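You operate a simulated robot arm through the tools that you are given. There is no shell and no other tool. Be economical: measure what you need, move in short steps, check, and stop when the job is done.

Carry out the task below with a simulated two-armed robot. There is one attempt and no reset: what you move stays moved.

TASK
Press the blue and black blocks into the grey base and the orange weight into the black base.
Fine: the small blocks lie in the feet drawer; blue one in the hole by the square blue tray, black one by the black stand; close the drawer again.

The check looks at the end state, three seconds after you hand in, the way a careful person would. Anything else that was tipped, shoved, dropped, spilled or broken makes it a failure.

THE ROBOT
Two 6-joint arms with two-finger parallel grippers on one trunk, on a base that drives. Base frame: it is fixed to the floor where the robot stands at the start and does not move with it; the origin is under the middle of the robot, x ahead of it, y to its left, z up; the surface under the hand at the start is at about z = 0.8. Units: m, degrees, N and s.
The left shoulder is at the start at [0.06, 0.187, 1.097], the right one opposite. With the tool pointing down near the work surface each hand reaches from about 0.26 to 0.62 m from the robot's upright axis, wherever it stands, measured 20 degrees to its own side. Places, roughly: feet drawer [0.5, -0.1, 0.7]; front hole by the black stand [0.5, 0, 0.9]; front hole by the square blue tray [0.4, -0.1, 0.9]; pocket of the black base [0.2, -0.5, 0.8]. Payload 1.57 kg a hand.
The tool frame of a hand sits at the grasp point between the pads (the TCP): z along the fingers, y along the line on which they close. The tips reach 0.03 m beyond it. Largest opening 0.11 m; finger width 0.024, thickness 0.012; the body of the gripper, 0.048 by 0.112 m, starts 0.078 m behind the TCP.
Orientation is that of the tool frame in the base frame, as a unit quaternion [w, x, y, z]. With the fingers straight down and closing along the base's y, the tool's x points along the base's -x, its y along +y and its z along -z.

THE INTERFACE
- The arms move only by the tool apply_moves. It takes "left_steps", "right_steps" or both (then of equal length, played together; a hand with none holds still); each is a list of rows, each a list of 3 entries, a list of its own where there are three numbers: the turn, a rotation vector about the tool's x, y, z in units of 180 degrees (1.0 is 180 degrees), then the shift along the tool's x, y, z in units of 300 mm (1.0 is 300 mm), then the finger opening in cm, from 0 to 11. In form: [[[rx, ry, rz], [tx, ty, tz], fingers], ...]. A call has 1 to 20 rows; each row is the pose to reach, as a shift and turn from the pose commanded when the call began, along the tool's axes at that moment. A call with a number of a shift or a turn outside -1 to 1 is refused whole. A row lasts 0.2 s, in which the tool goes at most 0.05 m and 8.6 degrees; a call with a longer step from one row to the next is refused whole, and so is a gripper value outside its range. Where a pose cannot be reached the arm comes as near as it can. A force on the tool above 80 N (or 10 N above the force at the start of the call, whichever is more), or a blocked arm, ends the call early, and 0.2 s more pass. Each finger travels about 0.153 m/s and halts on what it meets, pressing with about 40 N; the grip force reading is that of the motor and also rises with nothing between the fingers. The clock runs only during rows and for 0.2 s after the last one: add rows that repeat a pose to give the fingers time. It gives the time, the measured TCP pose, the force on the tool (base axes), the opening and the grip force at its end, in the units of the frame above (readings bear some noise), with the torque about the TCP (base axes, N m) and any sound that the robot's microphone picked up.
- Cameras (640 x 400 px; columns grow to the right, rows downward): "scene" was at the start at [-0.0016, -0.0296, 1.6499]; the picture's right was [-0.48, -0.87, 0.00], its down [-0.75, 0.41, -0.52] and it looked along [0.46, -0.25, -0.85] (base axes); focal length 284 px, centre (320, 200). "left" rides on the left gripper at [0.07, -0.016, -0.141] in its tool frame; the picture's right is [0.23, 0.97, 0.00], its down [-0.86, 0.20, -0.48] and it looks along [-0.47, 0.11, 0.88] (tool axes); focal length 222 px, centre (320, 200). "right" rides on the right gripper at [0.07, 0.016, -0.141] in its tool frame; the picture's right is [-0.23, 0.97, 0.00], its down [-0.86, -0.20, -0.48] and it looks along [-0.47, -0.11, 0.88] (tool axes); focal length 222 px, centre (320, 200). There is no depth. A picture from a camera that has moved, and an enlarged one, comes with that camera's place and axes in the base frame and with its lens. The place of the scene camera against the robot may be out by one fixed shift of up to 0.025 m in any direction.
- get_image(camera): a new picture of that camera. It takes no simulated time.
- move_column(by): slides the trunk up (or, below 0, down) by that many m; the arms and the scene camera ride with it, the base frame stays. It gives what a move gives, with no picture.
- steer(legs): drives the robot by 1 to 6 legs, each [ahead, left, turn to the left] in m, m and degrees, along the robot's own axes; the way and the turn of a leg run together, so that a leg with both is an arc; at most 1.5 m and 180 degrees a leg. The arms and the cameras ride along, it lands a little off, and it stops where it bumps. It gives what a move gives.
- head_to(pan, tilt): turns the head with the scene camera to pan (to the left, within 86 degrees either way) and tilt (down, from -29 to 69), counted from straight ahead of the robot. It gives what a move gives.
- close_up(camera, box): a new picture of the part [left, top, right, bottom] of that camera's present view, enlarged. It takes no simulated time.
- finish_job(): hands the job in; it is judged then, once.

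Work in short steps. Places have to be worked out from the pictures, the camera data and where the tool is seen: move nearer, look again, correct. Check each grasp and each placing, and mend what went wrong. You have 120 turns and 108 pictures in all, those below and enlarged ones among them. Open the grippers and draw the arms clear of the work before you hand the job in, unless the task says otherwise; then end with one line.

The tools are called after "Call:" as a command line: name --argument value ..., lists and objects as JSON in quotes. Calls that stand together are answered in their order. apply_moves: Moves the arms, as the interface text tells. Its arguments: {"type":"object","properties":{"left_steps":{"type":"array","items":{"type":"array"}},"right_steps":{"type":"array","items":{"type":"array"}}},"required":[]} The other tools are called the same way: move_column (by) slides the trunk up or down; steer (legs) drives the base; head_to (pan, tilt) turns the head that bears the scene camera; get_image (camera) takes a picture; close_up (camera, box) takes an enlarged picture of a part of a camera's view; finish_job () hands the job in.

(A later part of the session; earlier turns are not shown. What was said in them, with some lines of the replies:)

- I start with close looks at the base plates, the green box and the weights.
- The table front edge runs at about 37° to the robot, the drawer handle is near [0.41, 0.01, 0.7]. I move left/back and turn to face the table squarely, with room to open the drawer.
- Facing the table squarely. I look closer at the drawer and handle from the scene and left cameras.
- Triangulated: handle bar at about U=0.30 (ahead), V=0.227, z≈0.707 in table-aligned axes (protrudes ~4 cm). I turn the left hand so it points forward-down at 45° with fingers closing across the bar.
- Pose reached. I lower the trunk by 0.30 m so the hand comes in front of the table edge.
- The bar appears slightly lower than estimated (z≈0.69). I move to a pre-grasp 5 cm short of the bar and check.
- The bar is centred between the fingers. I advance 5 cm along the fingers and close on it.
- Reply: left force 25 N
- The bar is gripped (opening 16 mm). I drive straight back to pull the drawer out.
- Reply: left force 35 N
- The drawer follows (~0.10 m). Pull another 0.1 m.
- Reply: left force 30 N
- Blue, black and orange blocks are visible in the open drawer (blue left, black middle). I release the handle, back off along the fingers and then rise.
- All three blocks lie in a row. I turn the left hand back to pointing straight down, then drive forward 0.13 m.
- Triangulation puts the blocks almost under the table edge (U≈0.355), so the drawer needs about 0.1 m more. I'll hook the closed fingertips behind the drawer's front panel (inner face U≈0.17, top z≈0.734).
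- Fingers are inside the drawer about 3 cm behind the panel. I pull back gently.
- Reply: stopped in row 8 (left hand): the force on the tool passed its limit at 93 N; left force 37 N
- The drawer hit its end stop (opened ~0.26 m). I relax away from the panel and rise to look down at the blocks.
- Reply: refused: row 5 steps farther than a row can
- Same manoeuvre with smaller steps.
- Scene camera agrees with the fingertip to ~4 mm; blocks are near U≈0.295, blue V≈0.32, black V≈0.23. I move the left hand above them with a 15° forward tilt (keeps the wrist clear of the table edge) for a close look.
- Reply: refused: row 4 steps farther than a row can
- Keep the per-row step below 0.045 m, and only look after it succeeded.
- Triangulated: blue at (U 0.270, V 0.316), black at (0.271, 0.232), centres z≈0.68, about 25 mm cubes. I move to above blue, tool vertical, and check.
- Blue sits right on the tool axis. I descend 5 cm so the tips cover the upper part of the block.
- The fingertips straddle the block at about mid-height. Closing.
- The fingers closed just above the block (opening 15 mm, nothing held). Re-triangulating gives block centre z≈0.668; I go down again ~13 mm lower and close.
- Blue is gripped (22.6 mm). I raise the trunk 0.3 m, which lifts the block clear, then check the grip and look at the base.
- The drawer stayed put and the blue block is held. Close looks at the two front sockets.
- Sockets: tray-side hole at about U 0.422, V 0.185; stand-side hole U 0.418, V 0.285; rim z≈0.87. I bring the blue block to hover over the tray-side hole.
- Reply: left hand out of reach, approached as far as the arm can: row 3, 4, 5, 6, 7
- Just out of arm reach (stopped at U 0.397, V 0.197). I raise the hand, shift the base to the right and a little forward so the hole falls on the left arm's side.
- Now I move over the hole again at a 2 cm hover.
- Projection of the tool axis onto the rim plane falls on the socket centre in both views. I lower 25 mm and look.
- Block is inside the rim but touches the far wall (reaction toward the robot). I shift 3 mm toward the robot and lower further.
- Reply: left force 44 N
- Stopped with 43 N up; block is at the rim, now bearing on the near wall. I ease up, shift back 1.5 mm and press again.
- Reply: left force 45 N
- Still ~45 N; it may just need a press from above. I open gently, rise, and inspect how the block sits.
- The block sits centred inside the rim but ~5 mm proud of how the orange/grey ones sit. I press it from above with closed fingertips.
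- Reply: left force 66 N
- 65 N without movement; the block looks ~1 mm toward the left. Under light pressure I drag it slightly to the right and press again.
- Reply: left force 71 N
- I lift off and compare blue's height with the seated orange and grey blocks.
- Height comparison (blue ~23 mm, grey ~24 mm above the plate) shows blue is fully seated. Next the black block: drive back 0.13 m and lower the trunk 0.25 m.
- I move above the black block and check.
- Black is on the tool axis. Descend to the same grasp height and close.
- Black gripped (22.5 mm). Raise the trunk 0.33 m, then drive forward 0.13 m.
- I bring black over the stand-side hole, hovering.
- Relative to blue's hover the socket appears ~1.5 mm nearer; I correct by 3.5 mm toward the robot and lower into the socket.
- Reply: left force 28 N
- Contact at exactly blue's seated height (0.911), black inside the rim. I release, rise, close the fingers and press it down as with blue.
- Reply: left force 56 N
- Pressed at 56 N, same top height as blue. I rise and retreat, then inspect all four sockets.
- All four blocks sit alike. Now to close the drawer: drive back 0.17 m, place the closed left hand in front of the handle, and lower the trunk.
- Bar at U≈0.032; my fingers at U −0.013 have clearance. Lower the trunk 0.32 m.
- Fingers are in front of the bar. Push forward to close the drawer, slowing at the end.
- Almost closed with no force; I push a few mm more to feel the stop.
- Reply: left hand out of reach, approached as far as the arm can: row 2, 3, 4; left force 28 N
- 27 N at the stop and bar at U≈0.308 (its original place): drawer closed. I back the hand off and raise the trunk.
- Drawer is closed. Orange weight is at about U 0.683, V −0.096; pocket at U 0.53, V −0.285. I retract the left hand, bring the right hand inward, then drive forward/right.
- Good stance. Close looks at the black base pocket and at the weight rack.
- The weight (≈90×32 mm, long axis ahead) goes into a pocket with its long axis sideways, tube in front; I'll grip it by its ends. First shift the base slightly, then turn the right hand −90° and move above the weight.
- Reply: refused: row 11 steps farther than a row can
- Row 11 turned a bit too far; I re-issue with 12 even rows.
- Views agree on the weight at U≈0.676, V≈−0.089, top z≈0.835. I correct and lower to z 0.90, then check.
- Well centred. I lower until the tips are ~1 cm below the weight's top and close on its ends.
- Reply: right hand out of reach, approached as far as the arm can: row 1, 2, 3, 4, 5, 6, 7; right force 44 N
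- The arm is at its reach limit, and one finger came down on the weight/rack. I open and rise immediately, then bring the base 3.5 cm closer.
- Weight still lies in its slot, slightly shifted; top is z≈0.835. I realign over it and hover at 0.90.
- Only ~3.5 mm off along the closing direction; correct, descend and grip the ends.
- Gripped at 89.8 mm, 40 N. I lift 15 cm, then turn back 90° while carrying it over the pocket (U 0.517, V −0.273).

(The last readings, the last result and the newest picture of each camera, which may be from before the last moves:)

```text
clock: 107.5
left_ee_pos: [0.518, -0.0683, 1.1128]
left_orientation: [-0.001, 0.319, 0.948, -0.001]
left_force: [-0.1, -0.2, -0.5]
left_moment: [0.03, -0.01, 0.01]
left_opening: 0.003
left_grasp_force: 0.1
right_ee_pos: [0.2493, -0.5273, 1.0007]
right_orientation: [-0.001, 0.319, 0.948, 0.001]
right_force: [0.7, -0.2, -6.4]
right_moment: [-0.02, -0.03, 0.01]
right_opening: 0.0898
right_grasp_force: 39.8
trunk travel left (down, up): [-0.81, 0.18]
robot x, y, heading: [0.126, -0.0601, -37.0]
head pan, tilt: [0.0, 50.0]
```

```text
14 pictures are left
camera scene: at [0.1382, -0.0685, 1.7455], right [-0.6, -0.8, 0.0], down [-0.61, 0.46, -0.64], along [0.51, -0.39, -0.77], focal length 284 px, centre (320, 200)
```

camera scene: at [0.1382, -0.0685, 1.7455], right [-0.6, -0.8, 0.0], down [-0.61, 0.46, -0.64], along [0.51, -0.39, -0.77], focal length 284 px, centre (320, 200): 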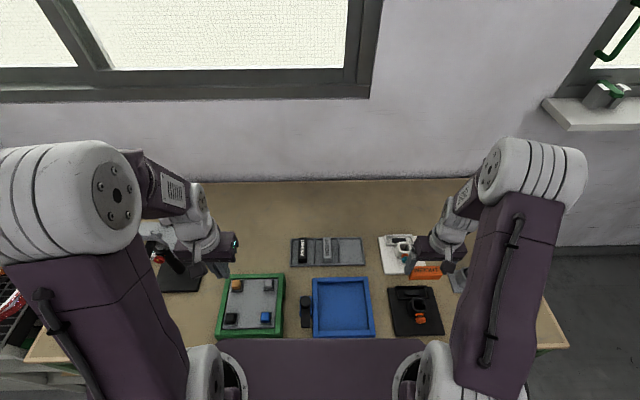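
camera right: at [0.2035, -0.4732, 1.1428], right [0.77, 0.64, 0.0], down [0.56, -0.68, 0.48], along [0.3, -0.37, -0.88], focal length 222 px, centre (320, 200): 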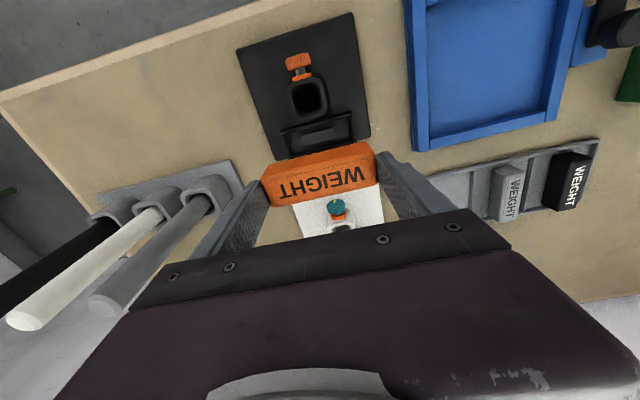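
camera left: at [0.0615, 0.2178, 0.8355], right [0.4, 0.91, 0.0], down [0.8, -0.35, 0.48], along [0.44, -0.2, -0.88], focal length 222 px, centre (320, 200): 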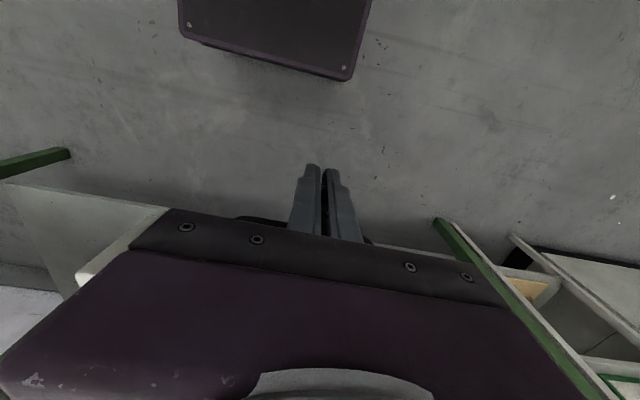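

Held level (0.64 kg). The pocket lies on the tool axis within ~3 mm. Lower to z≈0.90 and check closely.

Call:
apply_moves --right_steps '[[[0, 0, 0], [0, 0, 0.1], 7.5], [[0, 0, 0], [0, 0, 0.2], 7.5], [[0, 0, 0], [0, 0, 0.29], 7.5], [[0, 0, 0], [0, 0, 0.335], 7.5], [[0, 0, 0], [0, 0, 0.335], 7.5]]'

Call:
close_up --camera "right" --box '[220, 60, 420, 200]'

Call:
close_up --camera "scene" --box '[375, 250, 465, 340]'

```text
clock: 108.7
left_ee_pos: [0.5177, -0.0686, 1.1129]
left_orientation: [-0.001, 0.318, 0.948, -0.001]
left_force: [-0.3, 0.2, 0.0]
left_moment: [-0.02, 0.0, -0.03]
left_opening: 0.003
left_grasp_force: 0.0
right_ee_pos: [0.2478, -0.5273, 0.8999]
right_orientation: [-0.001, 0.318, 0.948, 0.0]
right_force: [-0.2, -0.7, -5.2]
right_moment: [-0.04, -0.04, 0.01]
right_opening: 0.09
right_grasp_force: 40.5
trunk travel left (down, up): [-0.81, 0.18]
robot x, y, heading: [0.1289, -0.0619, -37.0]
head pan, tilt: [0.0, 50.0]
```

```text
2.86 times, centred on (320, 130) of right
camera zoom: at [0.2028, -0.4736, 1.0421], right [0.77, 0.64, 0.0], down [0.56, -0.68, 0.48], along [0.31, -0.37, -0.88], focal length 635 px, centre (320, 400)
```

zoom: 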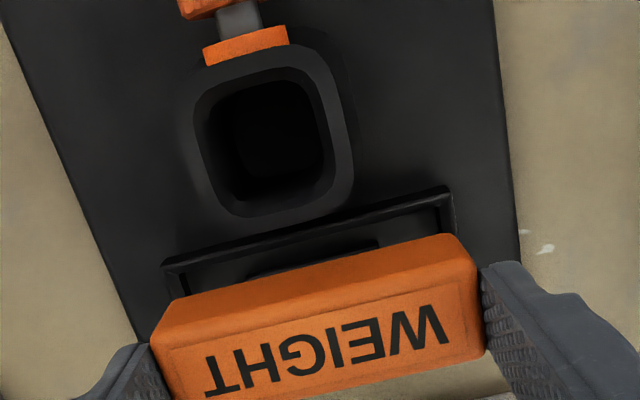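

```text
4.44 times, centred on (420, 295) of scene
camera zoom: at [0.1377, -0.0685, 1.7456], right [-0.6, -0.8, 0.0], down [-0.61, 0.46, -0.64], along [0.51, -0.39, -0.77], focal length 1260 px, centre (-124, -222)
```

zoom: 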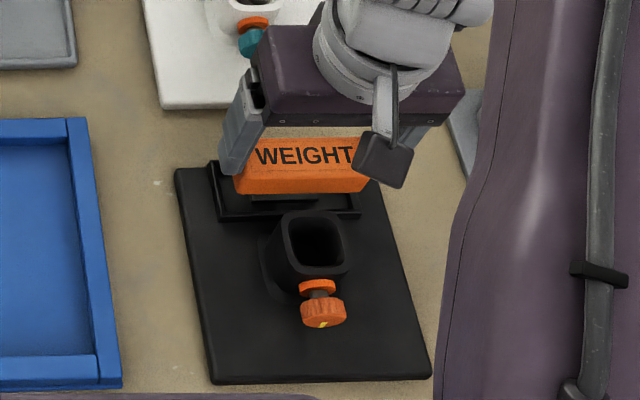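

Weight lines up with the pocket except ~2.5 mm in U and ~1.5° in yaw. I correct both and lower toward the pocket.

Call:
apply_moves --right_steps '[[[0, 0, -0.0085], [0.008, 0, 0.02], 7.5], [[0, 0, -0.0085], [0.008, 0, 0.06], 7.5], [[0, 0, -0.0085], [0.008, 0, 0.09], 7.5], [[0, 0, -0.0085], [0.008, 0, 0.105], 7.5], [[0, 0, -0.0085], [0.008, 0, 0.115], 7.5], [[0, 0, -0.0085], [0.008, 0, 0.115], 7.5]]'

Call:
close_up --camera "right" --box '[220, 60, 420, 200]'

Call:
close_up --camera "scene" --box '[375, 250, 465, 340]'

```text
clock: 110.1
left_ee_pos: [0.5166, -0.0673, 1.1139]
left_orientation: [0.001, 0.318, 0.948, -0.002]
left_force: [0.2, 0.5, 0.3]
left_moment: [0.01, 0.01, 0.0]
left_opening: 0.0028
left_grasp_force: 0.1
right_ee_pos: [0.2478, -0.5257, 0.8691]
right_orientation: [0.003, 0.306, 0.952, -0.001]
right_force: [1.4, -6.8, 28.5]
right_moment: [0.34, 0.17, 0.07]
right_opening: 0.0898
right_grasp_force: 40.1
trunk travel left (down, up): [-0.81, 0.18]
robot x, y, heading: [0.1251, -0.0636, -37.2]
head pan, tilt: [0.0, 50.0]
```

```text
2.86 times, centred on (320, 130) of right
camera zoom: at [0.1997, -0.4722, 1.0092], right [0.75, 0.66, 0.0], down [0.58, -0.66, 0.48], along [0.32, -0.36, -0.88], focal length 635 px, centre (320, 400)
```

zoom: 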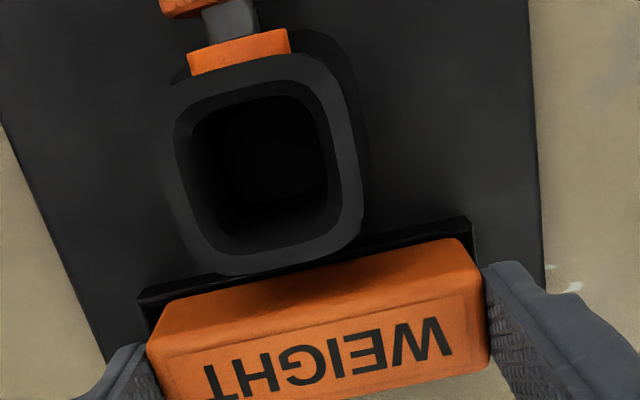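

```text
4.44 times, centred on (420, 295) of scene
camera zoom: at [0.1364, -0.0649, 1.7457], right [-0.6, -0.8, 0.0], down [-0.61, 0.46, -0.64], along [0.51, -0.39, -0.77], focal length 1260 px, centre (-124, -222)
```

zoom: 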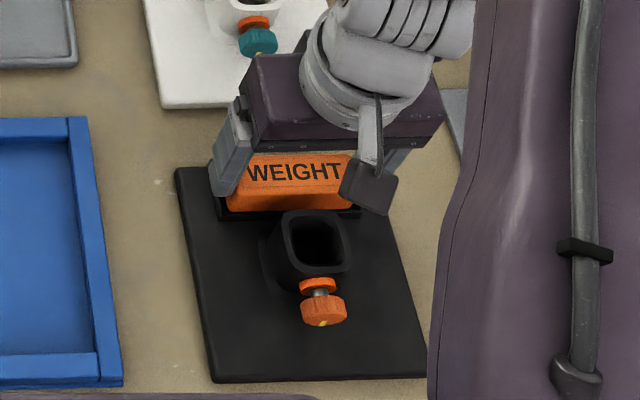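

Contact at the rim: reaction indicates the +V end bears on the pocket wall. I ease up, shift ~1.7 mm to the right and 1 mm away, and lower again.

Call:
apply_moves --right_steps '[[[0, 0, 0], [0, 0, -0.02], 7.5], [[0, 0, 0], [-0.003, -0.006, -0.02], 7.5], [[0, 0, 0], [-0.003, -0.006, -0.005], 7.5], [[0, 0, 0], [-0.003, -0.006, 0.01], 7.5], [[0, 0, 0], [-0.003, -0.006, 0.015], 7.5], [[0, 0, 0], [-0.003, -0.006, 0.015], 7.5]]'

```text
clock: 111.5
left_ee_pos: [0.5179, -0.0666, 1.1131]
left_orientation: [0.0, 0.318, 0.948, -0.002]
left_force: [0.7, -0.2, 0.0]
left_moment: [-0.02, 0.01, -0.01]
left_opening: 0.0031
left_grasp_force: 0.1
right_ee_pos: [0.246, -0.5269, 0.8632]
right_orientation: [0.002, 0.306, 0.952, -0.003]
right_force: [2.4, -2.7, 28.7]
right_moment: [0.53, 0.15, 0.05]
right_opening: 0.0899
right_grasp_force: 39.9
trunk travel left (down, up): [-0.81, 0.18]
robot x, y, heading: [0.1235, -0.0606, -37.0]
head pan, tilt: [0.0, 50.0]
```

It dropped 6 mm; the torque says the remaining contact is along the front edge. Shift 1.5 mm away from the robot and press on.

Call:
apply_moves --right_steps '[[[0, 0, 0], [0, 0, -0.012], 7.5], [[0, 0, 0], [-0.006, -0.002, -0.012], 7.5], [[0, 0, 0], [-0.006, -0.002, 0], 7.5], [[0, 0, 0], [-0.006, -0.002, 0.012], 7.5], [[0, 0, 0], [-0.006, -0.002, 0.018], 7.5], [[0, 0, 0], [-0.006, -0.002, 0.018], 7.5]]'

Call:
close_up --camera "right" --box '[220, 60, 420, 200]'

Call:
close_up --camera "scene" --box '[380, 260, 450, 320]'

```text
clock: 112.9
left_ee_pos: [0.5165, -0.0655, 1.1128]
left_orientation: [0.002, 0.318, 0.948, -0.002]
left_force: [0.3, -0.3, 1.5]
left_moment: [0.04, 0.04, -0.02]
left_opening: 0.003
left_grasp_force: 0.0
right_ee_pos: [0.2475, -0.5291, 0.8591]
right_orientation: [0.002, 0.306, 0.952, -0.001]
right_force: [0.4, -1.8, 28.2]
right_moment: [0.57, 0.28, 0.01]
right_opening: 0.0898
right_grasp_force: 40.1
trunk travel left (down, up): [-0.81, 0.18]
robot x, y, heading: [0.1228, -0.0591, -37.3]
head pan, tilt: [0.0, 50.0]
```

```text
2.86 times, centred on (320, 130) of right
camera zoom: at [0.2003, -0.475, 0.9998], right [0.75, 0.66, 0.0], down [0.58, -0.66, 0.48], along [0.32, -0.36, -0.88], focal length 635 px, centre (320, 400)
```

zoom: 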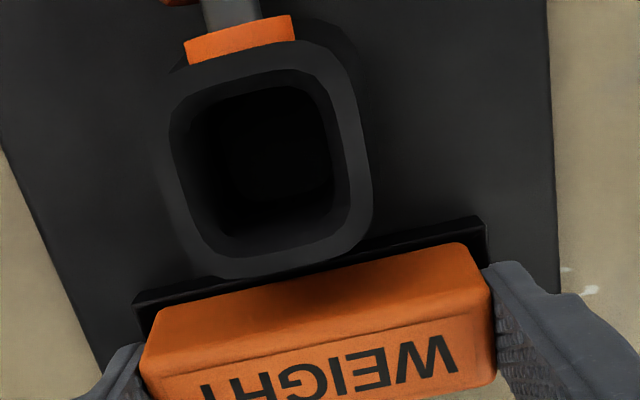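

```text
6.67 times, centred on (415, 290) of scene
camera zoom: at [0.1361, -0.0638, 1.7456], right [-0.6, -0.8, 0.0], down [-0.61, 0.46, -0.64], along [0.51, -0.39, -0.76], focal length 1891 px, centre (-313, -400)
```

zoom: 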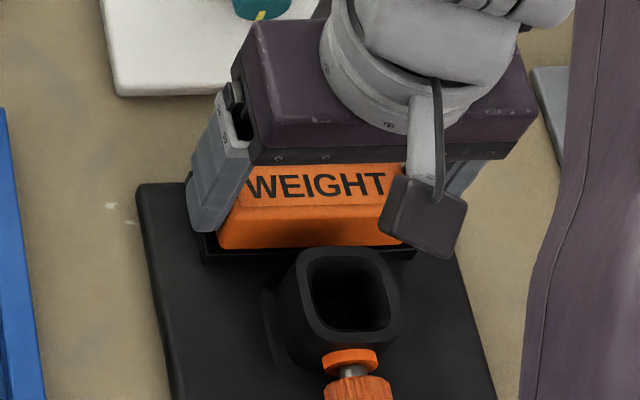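

Weight is now inside the frame (gap visible at the front wall). I release, rise, and look at how it sits.

Call:
apply_moves --right_steps '[[[0, 0, 0], [0, 0, -0.008], 8], [[0, 0, 0], [0, 0, -0.01], 9.6], [[0, 0, 0], [0, 0, -0.01], 10.9], [[0, 0, 0], [0, 0, -0.01], 10.9], [[0, 0, 0], [0, 0, -0.1], 10.9], [[0, 0, 0], [0, 0, -0.22], 10.9], [[0, 0, 0], [0, 0, -0.3], 8], [[0, 0, 0], [0, 0, -0.3], 4]]'

Call:
close_up --camera "right" --box '[230, 60, 410, 200]'

Call:
close_up --camera "scene" --box '[380, 260, 450, 320]'

```text
clock: 114.7
left_ee_pos: [0.517, -0.0692, 1.1134]
left_orientation: [0.0, 0.318, 0.948, -0.001]
left_force: [-0.7, -0.6, 0.2]
left_moment: [0.01, -0.01, -0.02]
left_opening: 0.0031
left_grasp_force: 0.0
right_ee_pos: [0.246, -0.53, 0.9474]
right_orientation: [0.0, 0.305, 0.952, 0.0]
right_force: [0.1, 0.2, 0.5]
right_moment: [0.01, 0.01, -0.02]
right_opening: 0.0398
right_grasp_force: 0.0
trunk travel left (down, up): [-0.81, 0.18]
robot x, y, heading: [0.122, -0.0623, -37.0]
head pan, tilt: [0.0, 50.0]
```

```text
2.86 times, centred on (320, 130) of right
camera zoom: at [0.2, -0.4763, 1.0887], right [0.75, 0.66, 0.0], down [0.58, -0.66, 0.48], along [0.32, -0.36, -0.88], focal length 635 px, centre (320, 400)
```

zoom: 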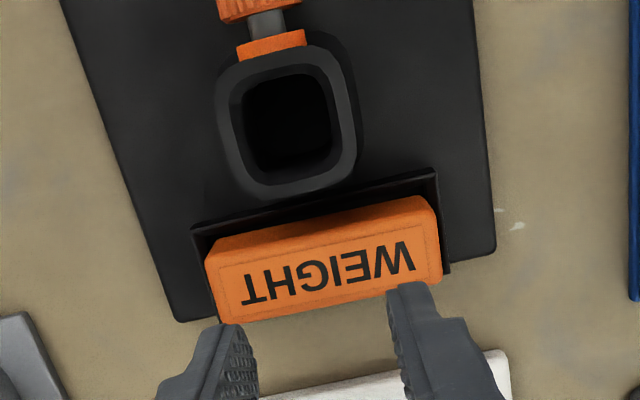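

```text
6.67 times, centred on (415, 290) of scene
camera zoom: at [0.1375, -0.068, 1.7456], right [-0.6, -0.8, 0.0], down [-0.61, 0.46, -0.64], along [0.51, -0.39, -0.77], focal length 1891 px, centre (-313, -400)
```

zoom: 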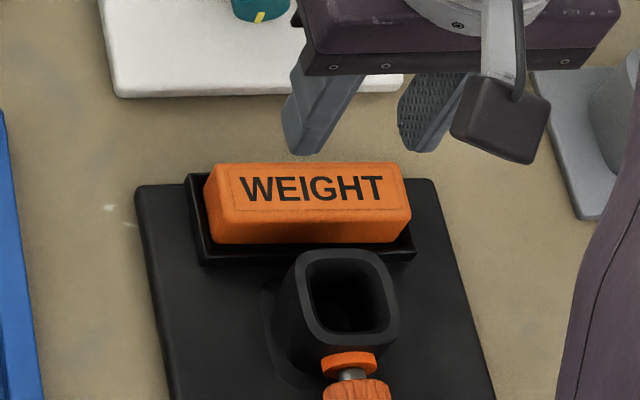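

Geometry is ambiguous, but the weight's bottom is ~10 mm below the rim level. I press gently on its centre with closed fingertips to seat it.

Call:
apply_moves --right_steps '[[[0, 0, 0], [-0.01, 0, 0.05], 0.5], [[0, 0, 0], [-0.01, 0, 0.15], 0.3], [[0, 0, 0], [-0.01, 0, 0.22], 0.3], [[0, 0, 0], [-0.01, 0, 0.245], 0.3], [[0, 0, 0], [-0.01, 0, 0.255], 0.3], [[0, 0, 0], [-0.01, 0, 0.265], 0.3], [[0, 0, 0], [-0.01, 0, 0.275], 0.3], [[0, 0, 0], [-0.01, 0, 0.275], 0.3]]'

```text
clock: 116.1
left_ee_pos: [0.5153, -0.0626, 1.1144]
left_orientation: [0.003, 0.319, 0.948, -0.003]
left_force: [0.2, 0.3, -0.2]
left_moment: [0.01, 0.02, 0.02]
left_opening: 0.0033
left_grasp_force: 0.2
right_ee_pos: [0.2469, -0.5293, 0.8763]
right_orientation: [0.004, 0.305, 0.952, -0.005]
right_force: [-12.9, 10.1, 63.7]
right_moment: [0.58, 0.62, 0.05]
right_opening: 0.0029
right_grasp_force: 0.1
trunk travel left (down, up): [-0.81, 0.18]
robot x, y, heading: [0.1235, -0.0584, -37.0]
head pan, tilt: [0.0, 50.0]
stopped in row 6 (right hand): the force on the tool passed its limit at 86 N (the readings are from after the stop); the commanded pose is now the measured one
```

The press reaction leans toward the robot, i.e. the weight's back edge sits on the pocket's back wall. I go behind it with closed fingers and nudge it forward (toward the robot) off that wall.

Call:
apply_moves --right_steps '[[[0, 0, 0], [0, 0, -0.06], 0.3], [[0, 0, 0], [0, 0, -0.15], 0.3], [[0, 0, 0], [-0.1, 0, -0.15], 0.3], [[0, 0, 0], [-0.2, 0, -0.12], 0.3], [[0, 0, 0], [-0.2, 0, -0.03], 0.3], [[0, 0, 0], [-0.2, 0, 0.038], 0.3], [[0, 0, 0], [-0.17, 0, 0.038], 0.3], [[0, 0, 0], [-0.145, 0, 0.038], 0.3], [[0, 0, 0], [-0.125, 0, 0.038], 0.3], [[0, 0, 0], [-0.115, 0, 0.038], 0.3], [[0, 0, 0], [-0.105, 0, 0.038], 0.3]]'

Call:
close_up --camera "scene" --box '[380, 260, 450, 320]'

```text
clock: 118.5
left_ee_pos: [0.5166, -0.0685, 1.1134]
left_orientation: [0.0, 0.319, 0.948, -0.001]
left_force: [0.4, 0.1, 0.0]
left_moment: [0.0, -0.01, 0.04]
left_opening: 0.0029
left_grasp_force: 0.1
right_ee_pos: [0.2756, -0.5526, 0.8597]
right_orientation: [0.002, 0.306, 0.952, -0.003]
right_force: [0.9, 0.3, 0.8]
right_moment: [-0.01, 0.02, -0.01]
right_opening: 0.0028
right_grasp_force: 0.1
trunk travel left (down, up): [-0.81, 0.18]
robot x, y, heading: [0.1226, -0.0622, -36.9]
head pan, tilt: [0.0, 50.0]
```

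```text
6.67 times, centred on (415, 290) of scene
camera zoom: at [0.137, -0.0673, 1.7456], right [-0.6, -0.8, 0.0], down [-0.61, 0.46, -0.64], along [0.51, -0.39, -0.77], focal length 1891 px, centre (-313, -400)
```

zoom: 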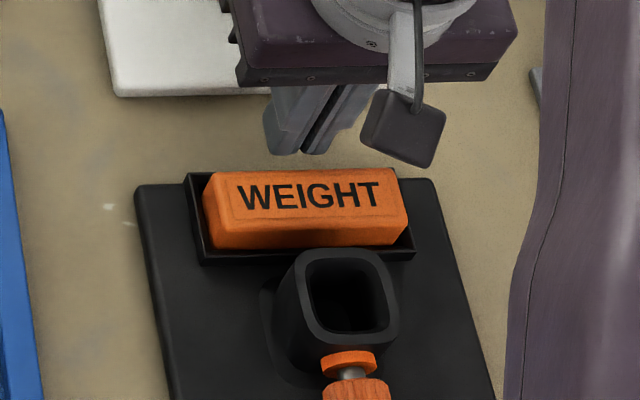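

The press already sank it a few mm. I continue the nudge in small steps until contact, then back away and re-press.

Call:
apply_moves --right_steps '[[[0, 0, 0], [0.01, 0, 0], 0.3], [[0, 0, 0], [0.02, 0, 0], 0.3], [[0, 0, 0], [0.028, 0, 0], 0.3], [[0, 0, 0], [0.034, 0, 0], 0.3], [[0, 0, 0], [0.034, 0, 0], 0.3]]'

```text
clock: 119.7
left_ee_pos: [0.5161, -0.0694, 1.1134]
left_orientation: [0.0, 0.318, 0.948, -0.001]
left_force: [-0.3, -0.2, -0.7]
left_moment: [0.02, 0.0, 0.03]
left_opening: 0.003
left_grasp_force: 0.0
right_ee_pos: [0.2677, -0.5462, 0.8592]
right_orientation: [0.003, 0.306, 0.952, -0.003]
right_force: [-0.8, -0.8, 0.2]
right_moment: [-0.02, 0.02, 0.02]
right_opening: 0.003
right_grasp_force: 0.0
trunk travel left (down, up): [-0.81, 0.18]
robot x, y, heading: [0.1239, -0.0641, -37.5]
head pan, tilt: [0.0, 50.0]
```

No force yet (finger face at U≈0.531). A few mm more.

Call:
apply_moves --right_steps '[[[0, 0, 0], [0.008, 0, 0], 0.3], [[0, 0, 0], [0.016, 0, 0], 0.3], [[0, 0, 0], [0.016, 0, 0], 0.3]]'

Call:
close_up --camera "scene" --box '[380, 260, 450, 320]'

```text
clock: 120.5
left_ee_pos: [0.5179, -0.0691, 1.1126]
left_orientation: [0.0, 0.319, 0.948, -0.001]
left_force: [-0.2, 0.9, 0.1]
left_moment: [0.04, -0.01, 0.01]
left_opening: 0.003
left_grasp_force: 0.0
right_ee_pos: [0.2637, -0.5445, 0.8581]
right_orientation: [0.003, 0.305, 0.952, -0.003]
right_force: [5.1, -4.7, 2.4]
right_moment: [-0.07, -0.1, 0.0]
right_opening: 0.0031
right_grasp_force: 0.3
trunk travel left (down, up): [-0.81, 0.18]
robot x, y, heading: [0.1222, -0.0641, -37.2]
head pan, tilt: [0.0, 50.0]
```

```text
6.67 times, centred on (415, 290) of scene
camera zoom: at [0.1383, -0.0683, 1.7456], right [-0.6, -0.8, 0.0], down [-0.61, 0.46, -0.64], along [0.51, -0.39, -0.77], focal length 1891 px, centre (-313, -400)
```

zoom: 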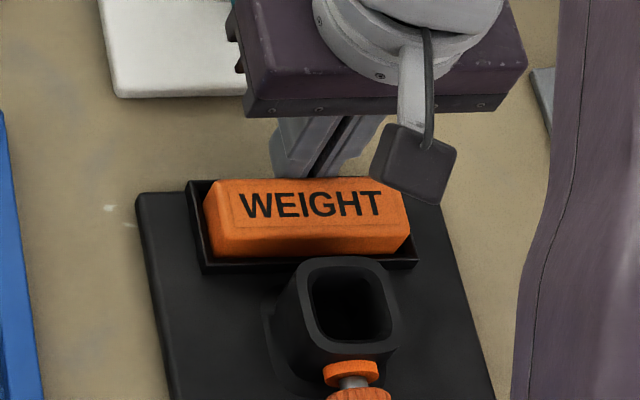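

The nudge now meets resistance and the base itself slid a few mm, so the weight is captured in the pocket. I stop pushing, back off, and press straight down at its centre in small steps.

Call:
apply_moves --right_steps '[[[0, 0, 0], [-0.03, 0, 0], 0.3], [[0, 0, 0], [-0.03, 0, -0.1], 0.3], [[0, 0, 0], [-0.02, 0, -0.2], 0.3], [[0, 0, 0], [0.05, 0.007, -0.2], 0.3], [[0, 0, 0], [0.093, 0.007, -0.17], 0.3], [[0, 0, 0], [0.093, 0.007, -0.09], 0.3], [[0, 0, 0], [0.093, 0.007, -0.06], 0.3], [[0, 0, 0], [0.093, 0.007, -0.045], 0.3], [[0, 0, 0], [0.093, 0.007, -0.036], 0.3], [[0, 0, 0], [0.093, 0.007, -0.028], 0.3], [[0, 0, 0], [0.093, 0.007, -0.022], 0.3], [[0, 0, 0], [0.093, 0.007, -0.022], 0.3]]'

```text
clock: 122.6
left_ee_pos: [0.5148, -0.0639, 1.1148]
left_orientation: [0.002, 0.319, 0.948, -0.004]
left_force: [0.7, 0.3, 0.8]
left_moment: [-0.01, 0.03, 0.0]
left_opening: 0.0029
left_grasp_force: 0.0
right_ee_pos: [0.2421, -0.5255, 0.8748]
right_orientation: [0.009, 0.306, 0.952, -0.008]
right_force: [-9.7, 7.8, 56.1]
right_moment: [0.54, 0.31, 0.1]
right_opening: 0.0029
right_grasp_force: 0.0
trunk travel left (down, up): [-0.81, 0.18]
robot x, y, heading: [0.1236, -0.0641, -37.2]
head pan, tilt: [0.0, 50.0]
stopped in row 10 (right hand): the force on the tool passed its limit at 84 N (the readings are from after the stop); the commanded pose is now the measured one
```

The weight no longer moves under 84 N and is held by the pocket walls. I rise clear with the right hand and inspect from both cameras.

Call:
apply_moves --right_steps '[[[0, 0, 0], [0, 0, -0.05], 0.5], [[0, 0, 0], [0, 0, -0.15], 0.5], [[0, 0, 0], [0, 0, -0.28], 2], [[0, 0, 0], [0, 0, -0.4], 4], [[0, 0, 0], [0.04, 0, -0.5], 6], [[0, 0, 0], [0.1, 0, -0.58], 8], [[0, 0, 0], [0.1, 0, -0.58], 8]]'

Call:
close_up --camera "right" --box '[270, 110, 370, 200]'

Call:
close_up --camera "scene" --box '[385, 265, 445, 315]'

```text
clock: 124.2
left_ee_pos: [0.5166, -0.0707, 1.1135]
left_orientation: [0.0, 0.319, 0.948, -0.001]
left_force: [1.1, 0.0, -0.9]
left_moment: [0.02, -0.03, 0.0]
left_opening: 0.0029
left_grasp_force: 0.1
right_ee_pos: [0.2189, -0.5111, 1.0456]
right_orientation: [0.006, 0.307, 0.952, -0.006]
right_force: [0.4, -0.3, -0.3]
right_moment: [-0.03, 0.02, 0.01]
right_opening: 0.08
right_grasp_force: 0.0
trunk travel left (down, up): [-0.81, 0.18]
robot x, y, heading: [0.1278, -0.0613, -37.2]
head pan, tilt: [0.0, 50.0]
```

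```text
4.44 times, centred on (320, 155) of right
camera zoom: at [0.1707, -0.4553, 1.1853], right [0.75, 0.66, 0.0], down [0.57, -0.65, 0.49], along [0.32, -0.37, -0.87], focal length 987 px, centre (320, 400)
```

zoom: 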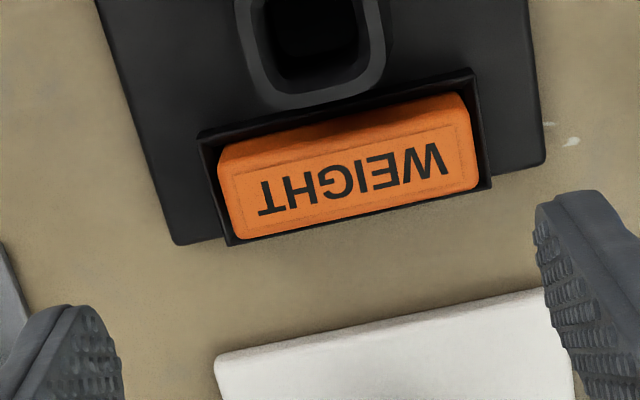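

```text
8.00 times, centred on (415, 290) of scene
camera zoom: at [0.1381, -0.0691, 1.7455], right [-0.6, -0.8, 0.0], down [-0.61, 0.46, -0.64], along [0.51, -0.39, -0.77], focal length 2269 px, centre (-440, -520)
```

zoom: 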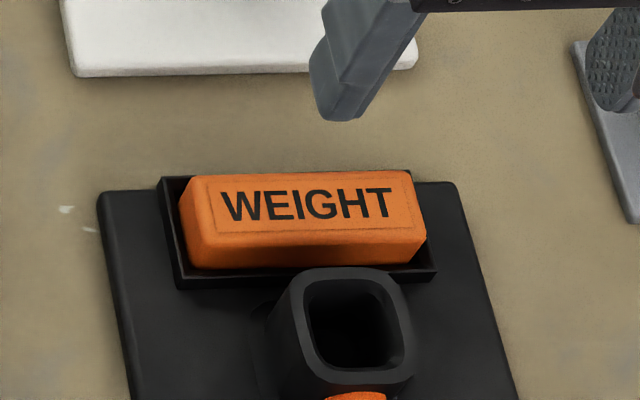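

All four pocket walls are visible around the weight; it sits inside, and the bases and drawer are in order. I raise the arms, open both grippers and drive back clear of the table.

Call:
apply_moves --left_steps '[[[0, 0, 0], [0, 0, -0.1], 3], [[0, 0, 0], [0, 0, -0.2], 6], [[0, 0, 0], [0, 0, -0.2], 6]]' --right_steps '[[[0, 0, 0], [0, 0, -0.13], 8], [[0, 0, 0], [0, 0, -0.26], 8], [[0, 0, 0], [0, 0, -0.26], 8]]'

Call:
steer --legs '[[-0.35, 0, 0]]'

Call:
get_image --camera "scene"

```text
clock: 125.0
left_ee_pos: [0.5188, -0.0703, 1.1722]
left_orientation: [0.001, 0.319, 0.948, 0.0]
left_force: [0.4, 0.7, 1.0]
left_moment: [0.01, -0.01, -0.01]
left_opening: 0.0599
left_grasp_force: 0.1
right_ee_pos: [0.2181, -0.5094, 1.1232]
right_orientation: [0.007, 0.307, 0.952, -0.005]
right_force: [-0.2, 0.5, -0.2]
right_moment: [-0.02, 0.03, 0.01]
right_opening: 0.08
right_grasp_force: 0.1
trunk travel left (down, up): [-0.81, 0.18]
robot x, y, heading: [0.1297, -0.0627, -37.0]
head pan, tilt: [0.0, 50.0]
```

```text
clock: 127.3
left_ee_pos: [0.2413, 0.1395, 1.172]
left_orientation: [-0.001, 0.32, 0.947, -0.001]
left_force: [-0.6, 0.2, 0.0]
left_moment: [-0.01, 0.02, -0.01]
left_opening: 0.06
left_grasp_force: 0.0
right_ee_pos: [-0.0601, -0.2986, 1.1226]
right_orientation: [0.006, 0.308, 0.951, -0.005]
right_force: [-0.5, 0.0, 0.6]
right_moment: [0.0, 0.02, 0.01]
right_opening: 0.0801
right_grasp_force: 0.0
trunk travel left (down, up): [-0.81, 0.18]
robot x, y, heading: [-0.1524, 0.1515, -37.4]
head pan, tilt: [0.0, 50.0]
```

```text
1 pictures are left
camera scene: at [-0.1385, 0.1423, 1.7455], right [-0.61, -0.79, 0.0], down [-0.61, 0.47, -0.64], along [0.51, -0.39, -0.77], focal length 284 px, centre (320, 200)
```

scene: 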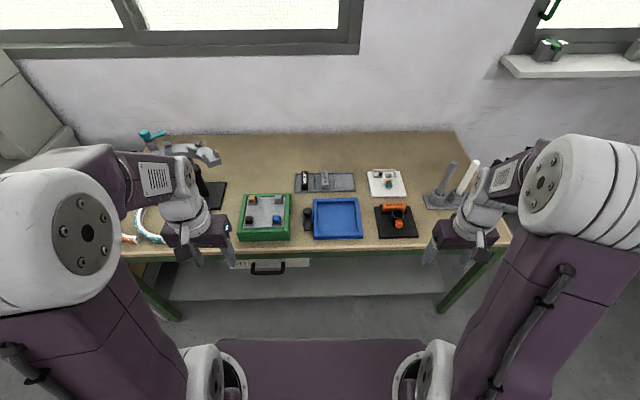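

The picture shows blue, black, orange and grey in the four sockets, the orange weight in the black base's pocket, the drawer closed and the arms clear, so I hand in.

Call:
finish_job

```text
The job is handed in.
```

The job is handed in: the blue block is in the hole by the tray, the black block in the hole by the stand, the orange weight in the black base's pocket, and the drawer is closed. While I was seating the weight, the black base slid about 4 mm toward the robot and I left it there.
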